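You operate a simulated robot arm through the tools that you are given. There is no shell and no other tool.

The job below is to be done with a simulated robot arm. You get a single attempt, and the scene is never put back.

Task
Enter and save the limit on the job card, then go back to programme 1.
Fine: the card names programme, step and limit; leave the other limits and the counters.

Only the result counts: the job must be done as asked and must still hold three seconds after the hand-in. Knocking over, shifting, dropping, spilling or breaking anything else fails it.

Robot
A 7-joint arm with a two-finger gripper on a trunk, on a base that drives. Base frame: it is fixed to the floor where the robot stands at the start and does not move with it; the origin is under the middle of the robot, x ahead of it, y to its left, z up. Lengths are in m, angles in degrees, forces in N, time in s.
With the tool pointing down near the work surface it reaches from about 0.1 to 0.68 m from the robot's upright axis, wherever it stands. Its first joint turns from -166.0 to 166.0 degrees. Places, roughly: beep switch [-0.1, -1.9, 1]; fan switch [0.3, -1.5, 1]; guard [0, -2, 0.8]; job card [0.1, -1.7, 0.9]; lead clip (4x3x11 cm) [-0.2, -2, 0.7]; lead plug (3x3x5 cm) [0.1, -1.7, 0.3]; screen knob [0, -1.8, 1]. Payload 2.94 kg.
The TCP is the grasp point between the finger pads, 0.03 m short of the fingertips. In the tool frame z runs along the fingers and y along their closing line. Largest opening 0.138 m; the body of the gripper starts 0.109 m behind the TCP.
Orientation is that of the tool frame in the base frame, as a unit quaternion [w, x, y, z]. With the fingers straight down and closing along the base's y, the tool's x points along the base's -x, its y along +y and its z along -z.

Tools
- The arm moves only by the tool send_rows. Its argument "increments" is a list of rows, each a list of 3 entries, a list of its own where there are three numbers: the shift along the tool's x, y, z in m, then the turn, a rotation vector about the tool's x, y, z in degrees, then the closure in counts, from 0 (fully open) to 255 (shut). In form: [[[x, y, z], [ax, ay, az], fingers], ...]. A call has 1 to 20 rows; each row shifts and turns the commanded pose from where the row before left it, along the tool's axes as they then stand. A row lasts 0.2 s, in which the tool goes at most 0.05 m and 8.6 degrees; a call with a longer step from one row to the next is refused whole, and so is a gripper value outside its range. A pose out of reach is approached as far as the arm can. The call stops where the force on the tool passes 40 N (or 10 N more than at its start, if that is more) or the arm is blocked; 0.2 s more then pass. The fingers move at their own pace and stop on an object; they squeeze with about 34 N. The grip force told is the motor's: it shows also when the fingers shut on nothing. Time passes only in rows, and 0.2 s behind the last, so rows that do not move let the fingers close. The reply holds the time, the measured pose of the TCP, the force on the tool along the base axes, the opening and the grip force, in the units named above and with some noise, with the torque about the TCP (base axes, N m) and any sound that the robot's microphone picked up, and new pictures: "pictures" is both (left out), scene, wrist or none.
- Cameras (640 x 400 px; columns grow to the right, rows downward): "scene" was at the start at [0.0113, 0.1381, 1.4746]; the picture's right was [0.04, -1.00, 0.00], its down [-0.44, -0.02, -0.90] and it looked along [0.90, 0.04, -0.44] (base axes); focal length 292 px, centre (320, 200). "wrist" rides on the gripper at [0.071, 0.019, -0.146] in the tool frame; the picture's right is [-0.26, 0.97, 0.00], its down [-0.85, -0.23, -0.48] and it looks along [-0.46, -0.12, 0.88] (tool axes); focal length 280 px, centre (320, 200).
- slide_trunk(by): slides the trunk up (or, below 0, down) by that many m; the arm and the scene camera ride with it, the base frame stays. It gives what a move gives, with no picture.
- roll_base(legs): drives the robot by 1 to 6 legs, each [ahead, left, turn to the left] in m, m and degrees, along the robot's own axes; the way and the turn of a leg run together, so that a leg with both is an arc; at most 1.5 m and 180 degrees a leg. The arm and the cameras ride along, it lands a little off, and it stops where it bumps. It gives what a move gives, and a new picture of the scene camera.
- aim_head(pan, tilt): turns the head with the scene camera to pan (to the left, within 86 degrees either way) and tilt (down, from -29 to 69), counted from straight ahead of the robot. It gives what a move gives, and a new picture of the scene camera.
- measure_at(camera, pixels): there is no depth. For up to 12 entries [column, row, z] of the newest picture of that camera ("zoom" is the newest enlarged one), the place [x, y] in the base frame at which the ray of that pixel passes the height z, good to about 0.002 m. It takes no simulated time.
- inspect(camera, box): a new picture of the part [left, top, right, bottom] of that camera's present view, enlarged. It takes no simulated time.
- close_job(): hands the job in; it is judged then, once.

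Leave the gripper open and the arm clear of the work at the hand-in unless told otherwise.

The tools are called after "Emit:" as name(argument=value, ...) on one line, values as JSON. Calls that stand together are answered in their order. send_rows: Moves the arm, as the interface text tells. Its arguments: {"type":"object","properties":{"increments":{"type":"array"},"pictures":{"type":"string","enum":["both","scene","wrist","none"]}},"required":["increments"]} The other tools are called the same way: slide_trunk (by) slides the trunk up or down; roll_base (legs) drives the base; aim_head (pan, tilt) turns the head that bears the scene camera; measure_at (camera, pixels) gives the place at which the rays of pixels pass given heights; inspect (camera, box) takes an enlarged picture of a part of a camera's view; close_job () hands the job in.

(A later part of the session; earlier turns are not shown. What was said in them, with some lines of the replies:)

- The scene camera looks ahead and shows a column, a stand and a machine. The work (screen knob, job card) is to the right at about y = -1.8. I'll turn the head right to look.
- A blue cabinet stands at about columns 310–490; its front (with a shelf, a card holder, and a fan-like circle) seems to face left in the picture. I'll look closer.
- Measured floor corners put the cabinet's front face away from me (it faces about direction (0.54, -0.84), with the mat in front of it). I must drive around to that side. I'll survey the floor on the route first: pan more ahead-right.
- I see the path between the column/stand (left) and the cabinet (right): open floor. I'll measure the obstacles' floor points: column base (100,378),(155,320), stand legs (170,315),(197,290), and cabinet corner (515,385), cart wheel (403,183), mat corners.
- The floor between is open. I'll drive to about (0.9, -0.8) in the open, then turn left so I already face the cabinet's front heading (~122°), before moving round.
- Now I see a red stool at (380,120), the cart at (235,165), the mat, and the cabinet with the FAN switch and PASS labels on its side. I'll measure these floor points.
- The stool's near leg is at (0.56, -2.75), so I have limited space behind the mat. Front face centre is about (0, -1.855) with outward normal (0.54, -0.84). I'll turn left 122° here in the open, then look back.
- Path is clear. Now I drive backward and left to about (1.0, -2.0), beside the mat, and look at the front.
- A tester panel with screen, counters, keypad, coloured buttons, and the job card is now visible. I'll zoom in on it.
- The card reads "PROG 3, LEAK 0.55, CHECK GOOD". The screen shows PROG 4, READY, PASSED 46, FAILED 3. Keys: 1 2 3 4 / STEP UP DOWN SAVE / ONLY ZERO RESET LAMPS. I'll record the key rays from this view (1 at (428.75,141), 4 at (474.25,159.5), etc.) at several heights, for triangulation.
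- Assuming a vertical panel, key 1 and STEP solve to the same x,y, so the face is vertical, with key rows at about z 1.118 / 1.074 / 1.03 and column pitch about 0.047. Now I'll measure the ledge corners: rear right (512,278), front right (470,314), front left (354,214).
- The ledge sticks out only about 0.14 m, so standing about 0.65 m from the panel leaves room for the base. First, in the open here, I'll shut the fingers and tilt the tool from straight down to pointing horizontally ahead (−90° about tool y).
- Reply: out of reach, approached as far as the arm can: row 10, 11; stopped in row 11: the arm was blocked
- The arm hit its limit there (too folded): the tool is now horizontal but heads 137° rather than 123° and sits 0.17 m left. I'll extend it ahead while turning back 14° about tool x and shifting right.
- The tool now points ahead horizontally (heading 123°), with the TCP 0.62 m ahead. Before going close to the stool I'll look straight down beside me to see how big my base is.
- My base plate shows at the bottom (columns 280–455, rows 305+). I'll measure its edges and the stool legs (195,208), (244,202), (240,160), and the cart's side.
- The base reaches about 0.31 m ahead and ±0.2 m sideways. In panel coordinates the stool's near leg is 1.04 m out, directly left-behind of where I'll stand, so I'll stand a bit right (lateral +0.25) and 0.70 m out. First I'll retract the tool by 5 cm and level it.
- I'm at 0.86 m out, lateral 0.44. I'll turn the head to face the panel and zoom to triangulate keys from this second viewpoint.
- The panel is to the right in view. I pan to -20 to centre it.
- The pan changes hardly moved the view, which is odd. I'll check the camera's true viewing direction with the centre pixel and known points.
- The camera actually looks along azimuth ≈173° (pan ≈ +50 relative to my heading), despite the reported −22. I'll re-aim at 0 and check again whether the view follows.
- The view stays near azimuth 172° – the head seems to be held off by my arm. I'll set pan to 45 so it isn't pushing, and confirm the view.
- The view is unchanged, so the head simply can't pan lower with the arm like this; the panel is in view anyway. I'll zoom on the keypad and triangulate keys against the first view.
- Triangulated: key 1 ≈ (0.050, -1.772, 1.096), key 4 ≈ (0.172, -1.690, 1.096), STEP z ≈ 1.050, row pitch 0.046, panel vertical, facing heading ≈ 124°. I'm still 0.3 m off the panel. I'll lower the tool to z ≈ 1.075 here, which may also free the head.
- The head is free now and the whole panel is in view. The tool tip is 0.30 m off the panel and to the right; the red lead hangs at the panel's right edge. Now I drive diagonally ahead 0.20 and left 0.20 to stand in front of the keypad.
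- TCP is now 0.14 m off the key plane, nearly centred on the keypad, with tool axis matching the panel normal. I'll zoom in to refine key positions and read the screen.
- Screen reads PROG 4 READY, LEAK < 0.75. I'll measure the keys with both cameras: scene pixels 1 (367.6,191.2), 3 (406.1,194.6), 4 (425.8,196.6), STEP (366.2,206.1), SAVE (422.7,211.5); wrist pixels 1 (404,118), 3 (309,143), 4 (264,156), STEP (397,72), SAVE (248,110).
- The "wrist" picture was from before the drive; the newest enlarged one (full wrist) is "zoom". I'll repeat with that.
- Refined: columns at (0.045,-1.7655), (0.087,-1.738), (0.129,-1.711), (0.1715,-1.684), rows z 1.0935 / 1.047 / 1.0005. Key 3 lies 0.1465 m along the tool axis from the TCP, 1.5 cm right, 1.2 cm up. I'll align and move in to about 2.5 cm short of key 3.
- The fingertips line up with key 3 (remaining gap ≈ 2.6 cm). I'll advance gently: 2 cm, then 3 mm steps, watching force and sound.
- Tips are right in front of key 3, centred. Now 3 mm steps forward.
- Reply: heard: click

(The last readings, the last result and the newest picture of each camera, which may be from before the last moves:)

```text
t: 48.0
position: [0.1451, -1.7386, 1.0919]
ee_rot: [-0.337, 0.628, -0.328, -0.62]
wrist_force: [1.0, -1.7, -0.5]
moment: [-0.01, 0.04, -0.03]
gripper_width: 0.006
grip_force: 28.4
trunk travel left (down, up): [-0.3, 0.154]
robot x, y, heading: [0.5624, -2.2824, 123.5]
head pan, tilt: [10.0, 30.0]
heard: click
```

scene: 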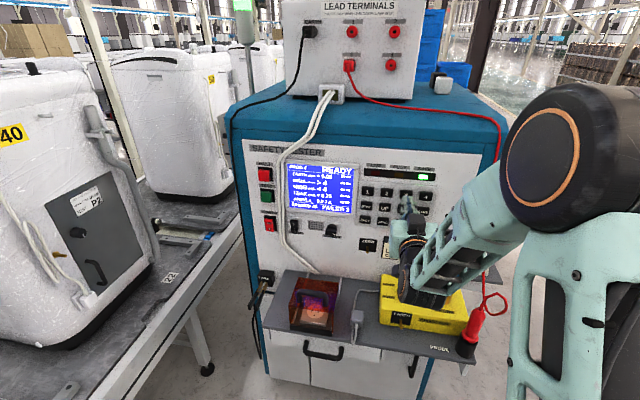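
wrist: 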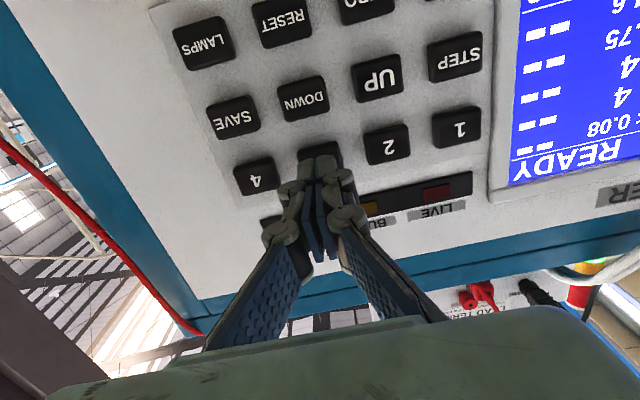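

A click was heard with light contact. I'll check the screen.

Emit:
inspect(camera="scene", box=[270, 140, 450, 252])

```text
3.56 times, centred on (360, 196) of scene
```

zoom: 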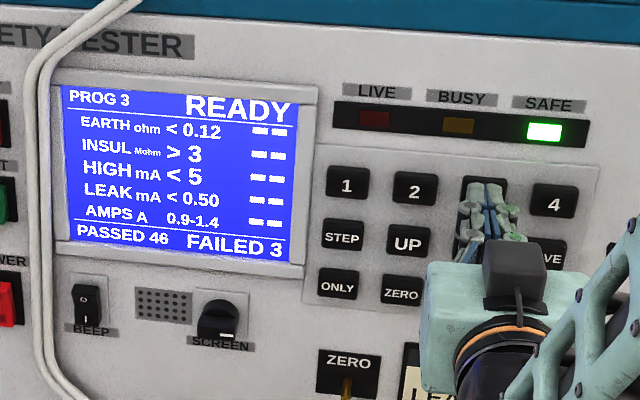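

The screen now shows PROG 3, LEAK < 0.50 and counters unchanged. Next: back off 3 cm, move left 9.85 cm and down 4.5 cm to STEP, and stop about 1.2 cm short.

Emit:
send_rows(increments=[[[0, 0, -0.03], [0, 0, 0], 255], [[0, 0, 0], [0, 0, 0], 255], [[0.015, 0.033, 0], [0, 0, 0], 255], [[0.015, 0.033, 0], [0, 0, 0], 255], [[0.015, 0.0325, 0], [0, 0, 0], 255], [[0, 0, 0.02], [0, 0, 0], 255], [[0, 0, 0], [0, 0, 0], 255]])

Emit:
inspect(camera="scene", box=[270, 140, 450, 252])

Emit:
inspect(camera="wrist", box=[220, 60, 440, 200])

```text
t: 49.6
position: [0.0676, -1.7981, 1.0474]
ee_rot: [-0.337, 0.628, -0.327, -0.621]
wrist_force: [0.5, 0.5, 0.7]
moment: [-0.01, 0.0, 0.02]
gripper_width: 0.0001
grip_force: 28.1
trunk travel left (down, up): [-0.3, 0.154]
robot x, y, heading: [0.5606, -2.2833, 123.7]
head pan, tilt: [10.0, 30.0]
```

scene: 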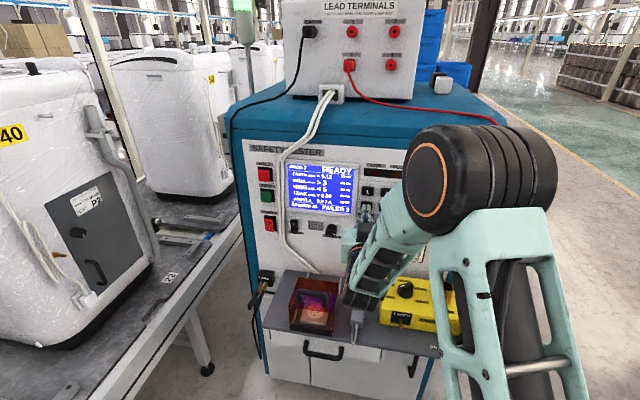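
wrist: 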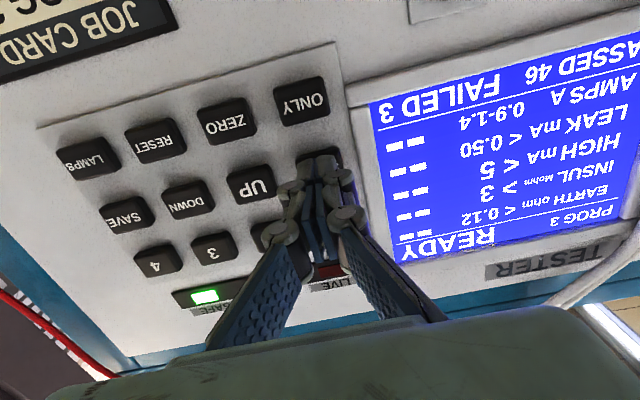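

```text
3.56 times, centred on (360, 196) of scene
```

zoom: 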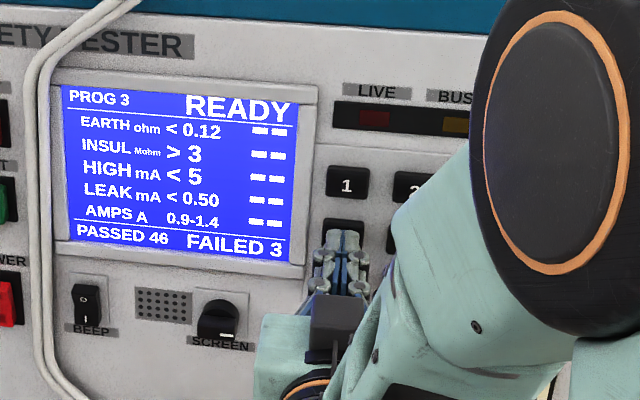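

```text
2.86 times, centred on (330, 130) of wrist
```

zoom: 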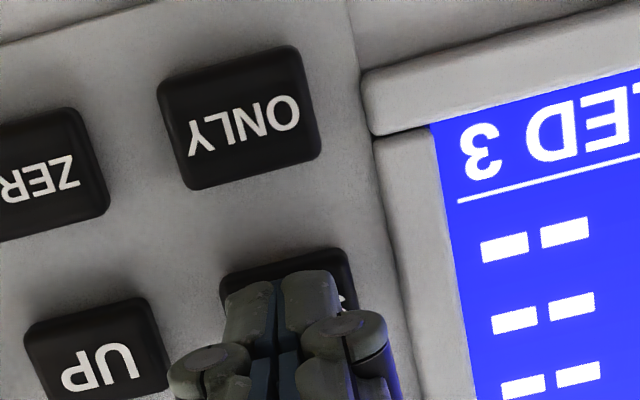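

Tips sit in front of STEP with about a 9 mm gap. I press with small steps.

Emit:
send_rows(increments=[[[0, 0, 0.005], [0, 0, 0], 255], [[0, 0, 0.004], [0, 0, 0], 255]], pictures="none")

```text
t: 50.2
position: [0.0641, -1.7912, 1.0469]
ee_rot: [-0.337, 0.627, -0.328, -0.621]
wrist_force: [0.7, -1.6, 0.7]
moment: [0.0, 0.01, 0.01]
gripper_width: 0.0
grip_force: 28.5
trunk travel left (down, up): [-0.3, 0.154]
robot x, y, heading: [0.5602, -2.2857, 123.9]
head pan, tilt: [10.0, 30.0]
```

Light contact (≈1.8 N), no click yet. Another 2 mm.

Emit:
send_rows(increments=[[[0, 0, 0.002], [0, 0, 0], 255]], pictures="none")

```text
t: 50.6
position: [0.0635, -1.791, 1.0467]
ee_rot: [-0.337, 0.627, -0.328, -0.621]
wrist_force: [1.3, -2.4, 1.0]
moment: [0.02, 0.0, 0.0]
gripper_width: 0.0061
grip_force: 29.1
trunk travel left (down, up): [-0.3, 0.154]
robot x, y, heading: [0.5647, -2.2823, 123.7]
head pan, tilt: [10.0, 30.0]
heard: click
```

Click. I ease back 8 mm and read the screen.

Emit:
send_rows(increments=[[[0, 0, -0.008], [0, 0, 0], 255], [[0, 0, 0], [0, 0, 0], 255]], pictures="none")

Emit:
inspect(camera="scene", box=[270, 140, 450, 252])

```text
t: 51.2
position: [0.0685, -1.7957, 1.0467]
ee_rot: [-0.337, 0.627, -0.329, -0.621]
wrist_force: [0.0, -0.6, -0.5]
moment: [0.01, -0.02, 0.01]
gripper_width: 0.0
grip_force: 28.3
trunk travel left (down, up): [-0.3, 0.154]
robot x, y, heading: [0.563, -2.2837, 123.8]
head pan, tilt: [10.0, 30.0]
```

```text
3.56 times, centred on (360, 196) of scene
```

zoom: 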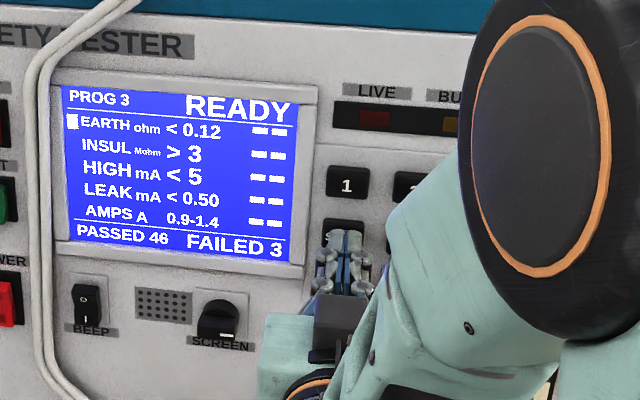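

A cursor now marks EARTH. I need three more STEP presses to reach LEAK. One press: forward 9 mm, back 9 mm.

Emit:
send_rows(increments=[[[0, 0, 0.006], [0, 0, 0], 255], [[0, 0, 0.003], [0, 0, 0], 255], [[0, 0, -0.009], [0, 0, 0], 255], [[0, 0, 0], [0, 0, 0], 255]], pictures="none")

Emit:
inspect(camera="scene", box=[270, 140, 450, 252])

```text
t: 52.2
position: [0.0687, -1.7978, 1.0464]
ee_rot: [-0.339, 0.626, -0.33, -0.62]
wrist_force: [-0.2, 0.4, -0.4]
moment: [0.01, -0.02, 0.01]
gripper_width: 0.0
grip_force: 28.2
trunk travel left (down, up): [-0.3, 0.154]
robot x, y, heading: [0.5607, -2.2794, 123.7]
head pan, tilt: [10.0, 30.0]
heard: click
```

```text
3.56 times, centred on (360, 196) of scene
```

zoom: 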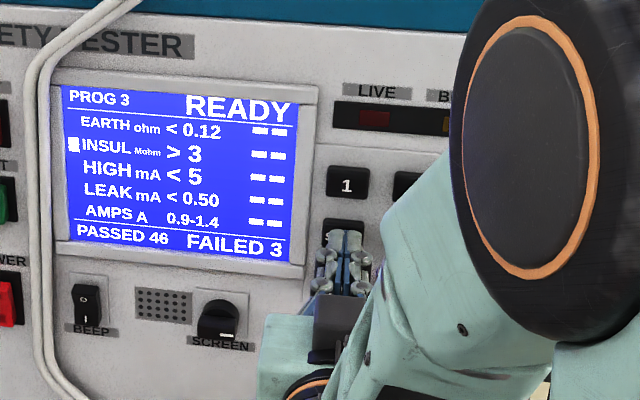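

The cursor is at INSUL. Press STEP again the same way.

Emit:
send_rows(increments=[[[0, 0, 0.006], [0, 0, 0], 255], [[0, 0, 0.003], [0, 0, 0], 255], [[0, 0, -0.009], [0, 0, 0], 255], [[0, 0, 0], [0, 0, 0], 255]], pictures="none")

Emit:
inspect(camera="scene", box=[270, 140, 450, 252])

```text
t: 53.2
position: [0.0676, -1.7973, 1.0482]
ee_rot: [-0.338, 0.627, -0.329, -0.62]
wrist_force: [-0.6, 0.1, 0.1]
moment: [0.0, 0.0, 0.02]
gripper_width: 0.0
grip_force: 28.3
trunk travel left (down, up): [-0.3, 0.154]
robot x, y, heading: [0.5636, -2.2812, 123.7]
head pan, tilt: [10.0, 30.0]
heard: click
```

```text
3.56 times, centred on (360, 196) of scene
```

zoom: 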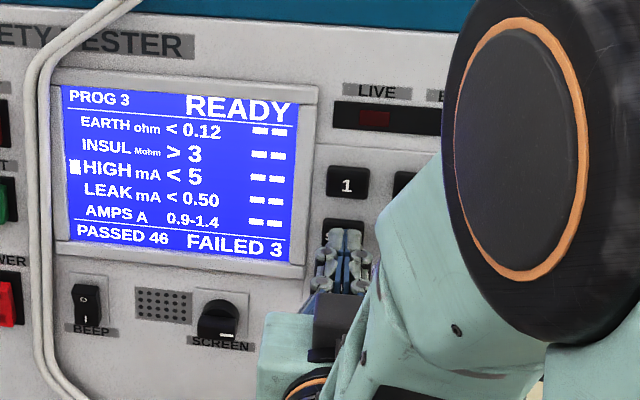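

The cursor is at HIGH. One more STEP press for LEAK.

Emit:
send_rows(increments=[[[0, 0, 0.006], [0, 0, 0], 255], [[0, 0, 0.003], [0, 0, 0], 255], [[0, 0, -0.009], [0, 0, 0], 255], [[0, 0, 0], [0, 0, 0], 255]], pictures="none")

Emit:
inspect(camera="scene", box=[270, 140, 450, 252])

```text
t: 54.2
position: [0.0697, -1.7959, 1.0475]
ee_rot: [-0.337, 0.627, -0.329, -0.621]
wrist_force: [0.7, -0.1, -0.2]
moment: [0.01, 0.0, 0.0]
gripper_width: 0.0
grip_force: 28.4
trunk travel left (down, up): [-0.3, 0.154]
robot x, y, heading: [0.5648, -2.2783, 123.4]
head pan, tilt: [10.0, 30.0]
heard: click
```

```text
3.56 times, centred on (360, 196) of scene
```

zoom: 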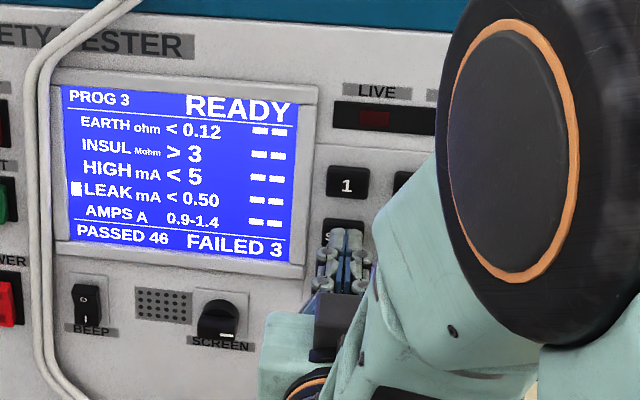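

The cursor marks LEAK. Now to UP: back 1.5 cm, right 4.8 cm, forward 1.5 cm, stopping about 8 mm short.

Emit:
send_rows(increments=[[[0, 0, -0.015], [0, 0, 0], 255], [[0, -0.024, 0], [0, 0, 0], 255], [[0, -0.024, 0], [0, 0, 0], 255], [[0, 0, 0.014], [0, 0, 0], 255], [[0, 0, 0], [0, 0, 0], 255]], pictures="scene")

Emit:
inspect(camera="wrist", box=[220, 60, 440, 200])

Emit:
inspect(camera="scene", box=[270, 140, 450, 252])

```text
t: 55.4
position: [0.1103, -1.7704, 1.0489]
ee_rot: [-0.338, 0.627, -0.329, -0.62]
wrist_force: [0.2, 0.9, 0.8]
moment: [-0.01, 0.02, 0.0]
gripper_width: 0.0
grip_force: 28.4
trunk travel left (down, up): [-0.3, 0.154]
robot x, y, heading: [0.566, -2.2827, 123.9]
head pan, tilt: [10.0, 30.0]
```

scene: 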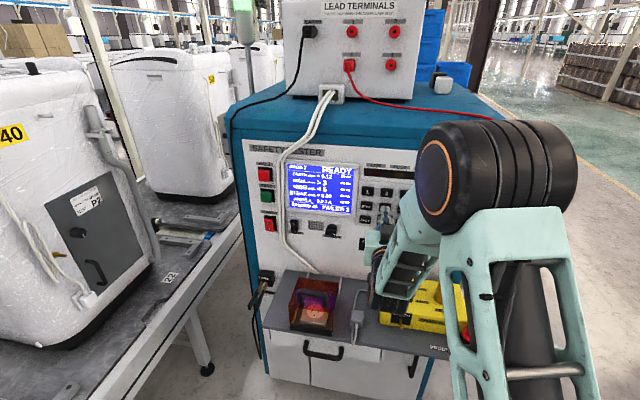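

```text
2.86 times, centred on (330, 130) of wrist
```

zoom: 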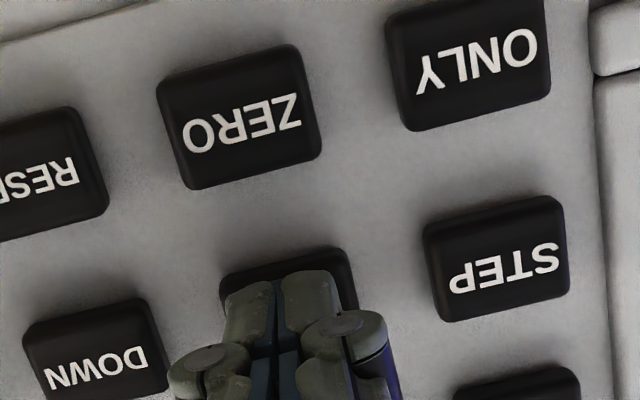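

```text
3.56 times, centred on (360, 196) of scene
```

zoom: 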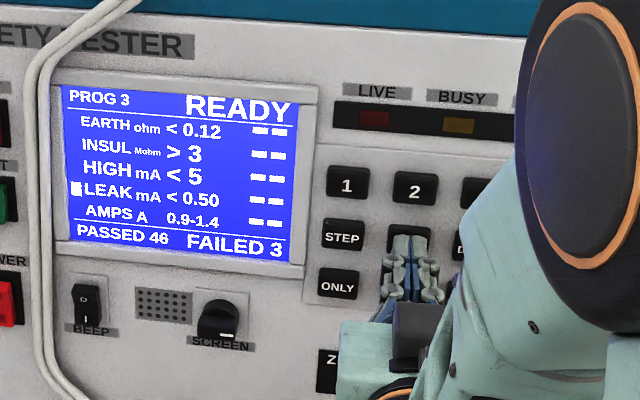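

Tips are centred over UP. Press once: forward 10 mm, back.

Emit:
send_rows(increments=[[[0, 0, 0.006], [0, 0, 0], 255], [[0, 0, 0.004], [0, 0, 0], 255], [[0, 0, -0.009], [0, 0, 0], 255], [[0, 0, 0], [0, 0, 0], 255]], pictures="none")

Emit:
inspect(camera="scene", box=[270, 140, 450, 252])

```text
t: 56.4
position: [0.1083, -1.771, 1.0488]
ee_rot: [-0.338, 0.626, -0.329, -0.621]
wrist_force: [-0.7, -0.9, -0.4]
moment: [-0.03, 0.01, 0.0]
gripper_width: 0.0
grip_force: 28.5
trunk travel left (down, up): [-0.3, 0.154]
robot x, y, heading: [0.5639, -2.2839, 123.7]
head pan, tilt: [10.0, 30.0]
heard: click
```

```text
3.56 times, centred on (360, 196) of scene
```

zoom: 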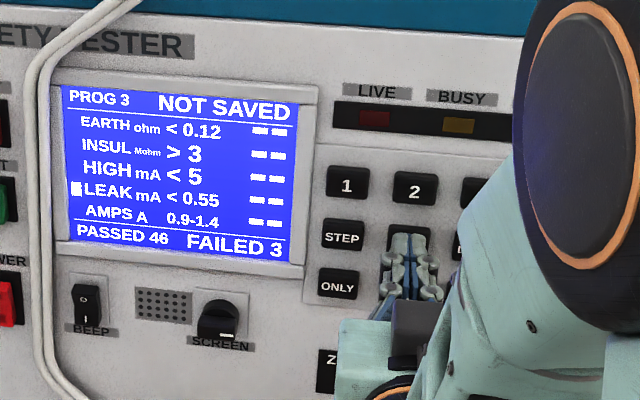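

The screen reads LEAK < 0.55, "NOT SAVED". Let me verify the digits more closely, then go to SAVE: back 2 cm, right 10 cm, forward 1.7 cm.

Emit:
inspect(camera="scene", box=[282, 158, 362, 216])

Emit:
send_rows(increments=[[[0, 0, -0.02], [0, 0, 0], 255], [[0, -0.034, 0], [0, 0, 0], 255], [[0, -0.033, 0], [0, 0, 0], 255], [[0, -0.033, 0], [0, 0, 0], 255], [[0, 0, 0.017], [0, 0, 0], 255], [[0, 0, 0], [0, 0, 0], 255]], pictures="scene")

Emit:
inspect(camera="wrist", box=[220, 60, 440, 200])

```text
6.90 times, centred on (322, 187) of scene
```

zoom: 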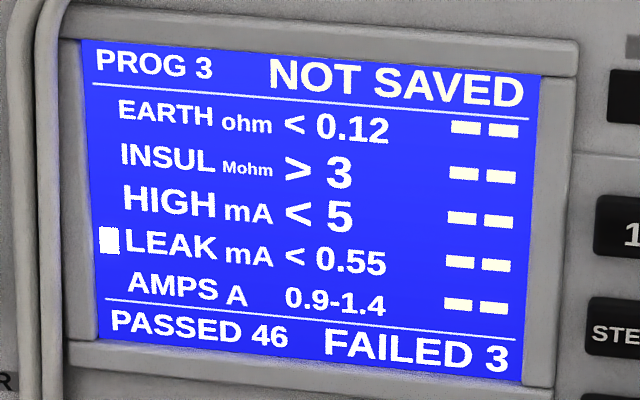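

```text
t: 57.8
position: [0.1931, -1.7175, 1.0488]
ee_rot: [-0.337, 0.627, -0.329, -0.621]
wrist_force: [0.0, 0.2, 0.2]
moment: [-0.02, 0.0, 0.01]
gripper_width: 0.0
grip_force: 28.5
trunk travel left (down, up): [-0.3, 0.154]
robot x, y, heading: [0.5621, -2.2812, 123.7]
head pan, tilt: [10.0, 30.0]
```

scene: 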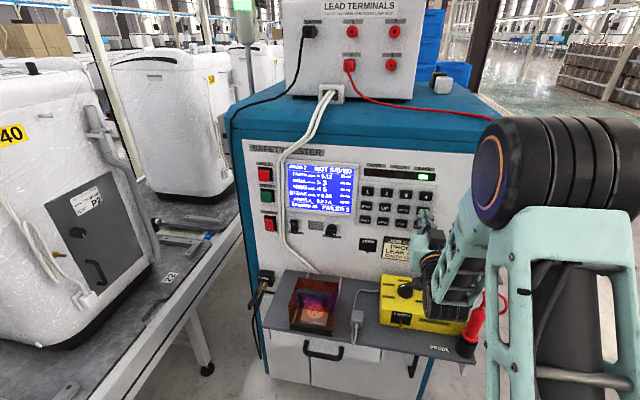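

```text
2.86 times, centred on (330, 130) of wrist
```

zoom: 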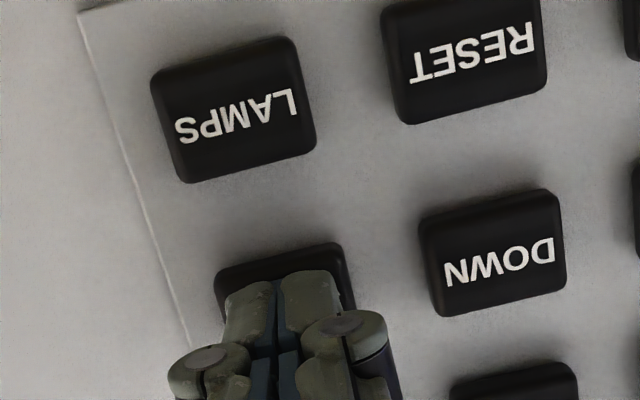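

Tips are centred over SAVE (gap ≈ 10 mm), the lead is clear, and wrist force is zero. Press SAVE.

Emit:
send_rows(increments=[[[0, 0, 0.006], [0, 0, 0], 255], [[0, 0, 0.0045], [0, 0, 0], 255], [[0, 0, -0.009], [0, 0, 0], 255], [[0, 0, 0], [0, 0, 0], 255]], pictures="none")

Emit:
inspect(camera="scene", box=[270, 140, 450, 252])

```text
t: 58.8
position: [0.1924, -1.7155, 1.0491]
ee_rot: [-0.337, 0.627, -0.329, -0.621]
wrist_force: [0.4, -0.6, 0.0]
moment: [0.02, 0.0, 0.01]
gripper_width: 0.0003
grip_force: 28.6
trunk travel left (down, up): [-0.3, 0.154]
robot x, y, heading: [0.5638, -2.2788, 123.9]
head pan, tilt: [10.0, 30.0]
heard: click
```

```text
3.56 times, centred on (360, 196) of scene
```

zoom: 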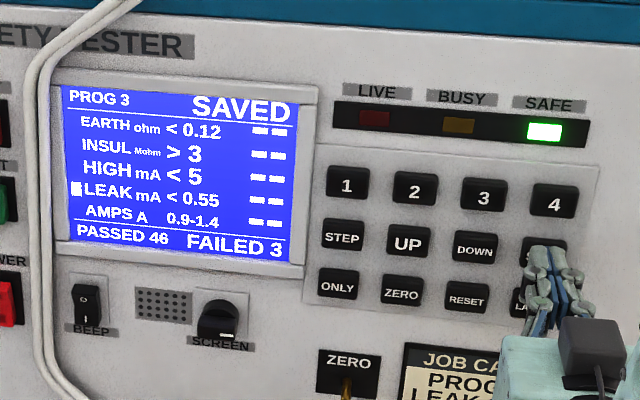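

"SAVED" shows with LEAK < 0.55 in PROG 3. Now to key 1: back 3 cm, left 15 cm and up 4.5 cm, forward 3.2 cm.

Emit:
send_rows(increments=[[[0, 0, -0.03], [0, 0, 0], 255], [[-0.0115, 0.0375, 0], [0, 0, 0], 255], [[-0.011, 0.0375, 0], [0, 0, 0], 255], [[-0.011, 0.0375, 0], [0, 0, 0], 255], [[-0.011, 0.0375, 0], [0, 0, 0], 255], [[0, 0, 0.02], [0, 0, 0], 255], [[0, 0, 0.012], [0, 0, 0], 255], [[0, 0, 0], [0, 0, 0], 255]], pictures="scene")

Emit:
inspect(camera="wrist", box=[220, 60, 440, 200])

```text
t: 60.6
position: [0.0657, -1.7972, 1.0935]
ee_rot: [-0.337, 0.627, -0.329, -0.621]
wrist_force: [-0.2, -0.3, -0.6]
moment: [-0.03, -0.01, -0.01]
gripper_width: 0.0
grip_force: 29.0
trunk travel left (down, up): [-0.3, 0.154]
robot x, y, heading: [0.5615, -2.283, 123.7]
head pan, tilt: [10.0, 30.0]
```

scene: 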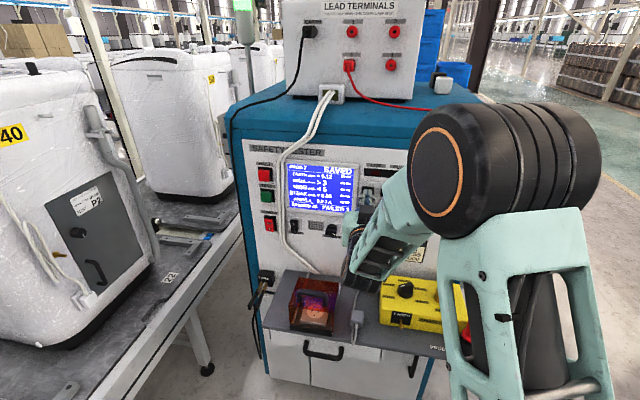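

```text
2.86 times, centred on (330, 130) of wrist
```

zoom: 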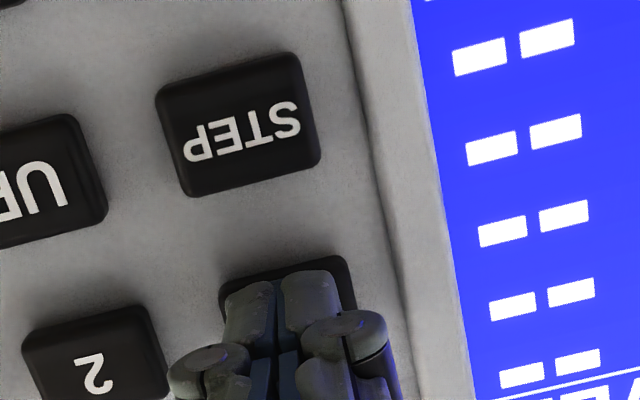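

Tips are centred over key 1 (gap ≈ 8.5 mm). Press once.

Emit:
send_rows(increments=[[[0, 0, 0.006], [0, 0, 0], 255], [[0, 0, 0.004], [0, 0, 0], 255], [[0, 0, -0.01], [0, 0, 0], 255], [[0, 0, 0], [0, 0, 0], 255]], pictures="none")

Emit:
inspect(camera="scene", box=[270, 140, 450, 252])

```text
t: 61.6
position: [0.066, -1.797, 1.0928]
ee_rot: [-0.337, 0.626, -0.33, -0.621]
wrist_force: [-0.3, 0.3, -0.4]
moment: [0.03, -0.03, 0.02]
gripper_width: 0.0
grip_force: 28.4
trunk travel left (down, up): [-0.3, 0.154]
robot x, y, heading: [0.5618, -2.2817, 123.7]
head pan, tilt: [10.0, 30.0]
heard: click
```

```text
3.56 times, centred on (360, 196) of scene
```

zoom: 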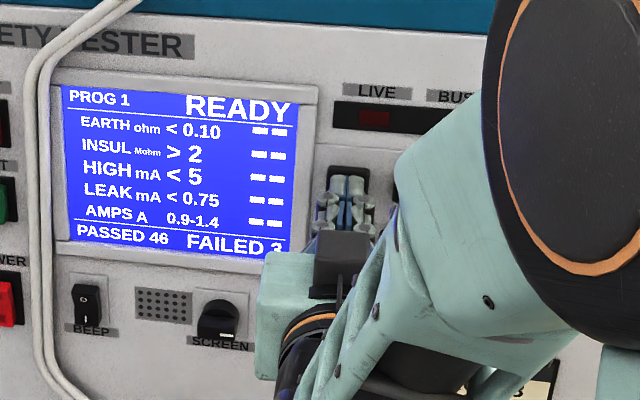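

PROG 1 READY is shown, counters still 46 / 3. Now I back the tool away 12 cm and 8 cm right, then open the gripper.

Emit:
send_rows(increments=[[[0, 0, -0.03], [0, 0, 0], 255], [[0, -0.02, -0.03], [0, 0, 0], 255], [[0, -0.03, -0.03], [0, 0, 0], 255], [[0, -0.03, -0.03], [0, 0, 0], 255], [[0, 0, 0], [0, 0, 0], 255], [[0, 0, 0], [0, 0, 0], 0], [[0, 0, 0], [0, 0, 0], 0], [[0, 0, 0], [0, 0, 0], 0], [[0, 0, 0], [0, 0, 0], 0], [[0, 0, 0], [0, 0, 0], 0], [[0, 0, 0], [0, 0, 0], 0]])

Emit:
inspect(camera="scene", box=[270, 140, 450, 252])

```text
t: 64.0
position: [0.1946, -1.8498, 1.0934]
ee_rot: [-0.337, 0.627, -0.329, -0.621]
wrist_force: [0.3, 0.0, -1.1]
moment: [0.0, 0.0, -0.02]
gripper_width: 0.1379
grip_force: 0.0
out of reach, approached as far as the arm can: row 4
trunk travel left (down, up): [-0.3, 0.154]
robot x, y, heading: [0.5683, -2.2848, 123.5]
head pan, tilt: [10.0, 30.0]
```

scene: 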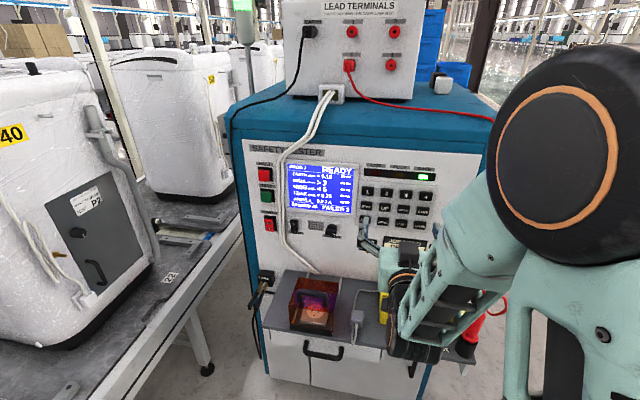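
wrist: 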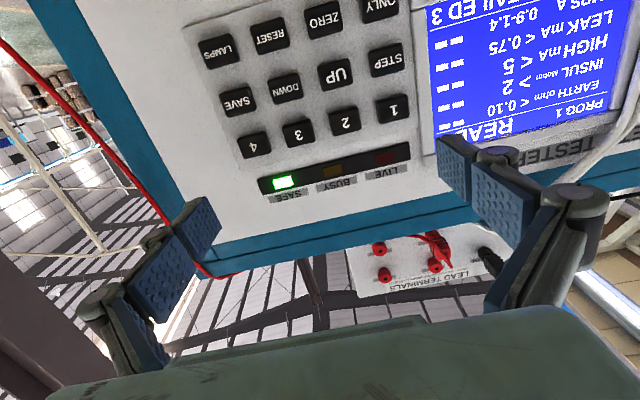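

```text
3.56 times, centred on (360, 196) of scene
```

zoom: 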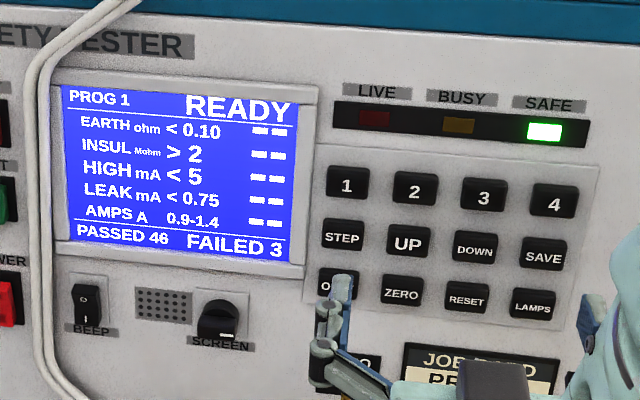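

Screen: PROG 1 READY, PASSED 46, FAILED 3, SAFE lamp on. The gripper is open. I'll back the base along the same safe diagonal (back 0.12, right 0.12) so the arm is well clear.

Emit:
roll_base(legs=[[-0.12, -0.12, 0]])

Emit:
inspect(camera="scene", box=[200, 100, 440, 250])

```text
t: 65.8
position: [0.3599, -1.8872, 1.0938]
ee_rot: [-0.336, 0.628, -0.327, -0.622]
wrist_force: [0.1, -0.6, 0.4]
moment: [0.02, -0.03, -0.03]
gripper_width: 0.1378
grip_force: 0.0
trunk travel left (down, up): [-0.3, 0.154]
robot x, y, heading: [0.7316, -2.3141, 123.6]
head pan, tilt: [10.0, 30.0]
```

scene: 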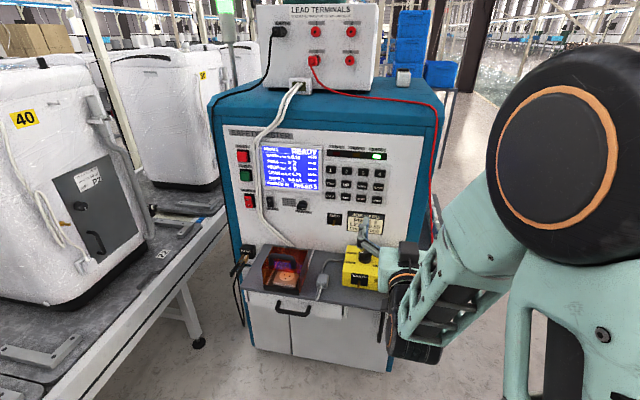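

```text
2.67 times, centred on (320, 175) of scene
```

zoom: 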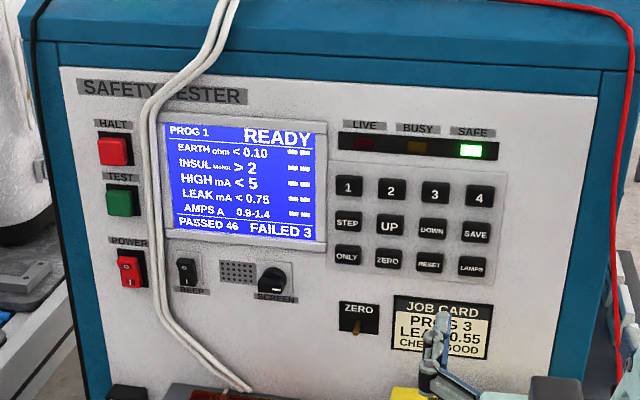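

PROG 1 READY is on screen, the limit LEAK 0.55 was saved in programme 3, and the counters are unchanged. The leads and other items are in place, the gripper is open and the arm is clear. I'm handing in.

Emit:
close_job()

```text
The job is handed in.
```

The leakage limit on the job card, LEAK 0.55 mA in programme 3, is entered and saved, and the tester is back on programme 1, showing READY.

- **Limit:** LEAK in programme 3 went from 0.50 to 0.55, and the screen confirmed SAVED. I did not call programme 3 up again afterwards to re-read it.
- **Other limits and counters:** I changed no other limits. The counters still read PASSED 46 and FAILED 3.
- **Job card:** It also says "CHECK GOOD". I left that alone, because your instructions named only the programme, step and limit.
- **At hand-in:** The gripper was open and the arm clear of the panel. I noticed no bumps or shifted items while working.
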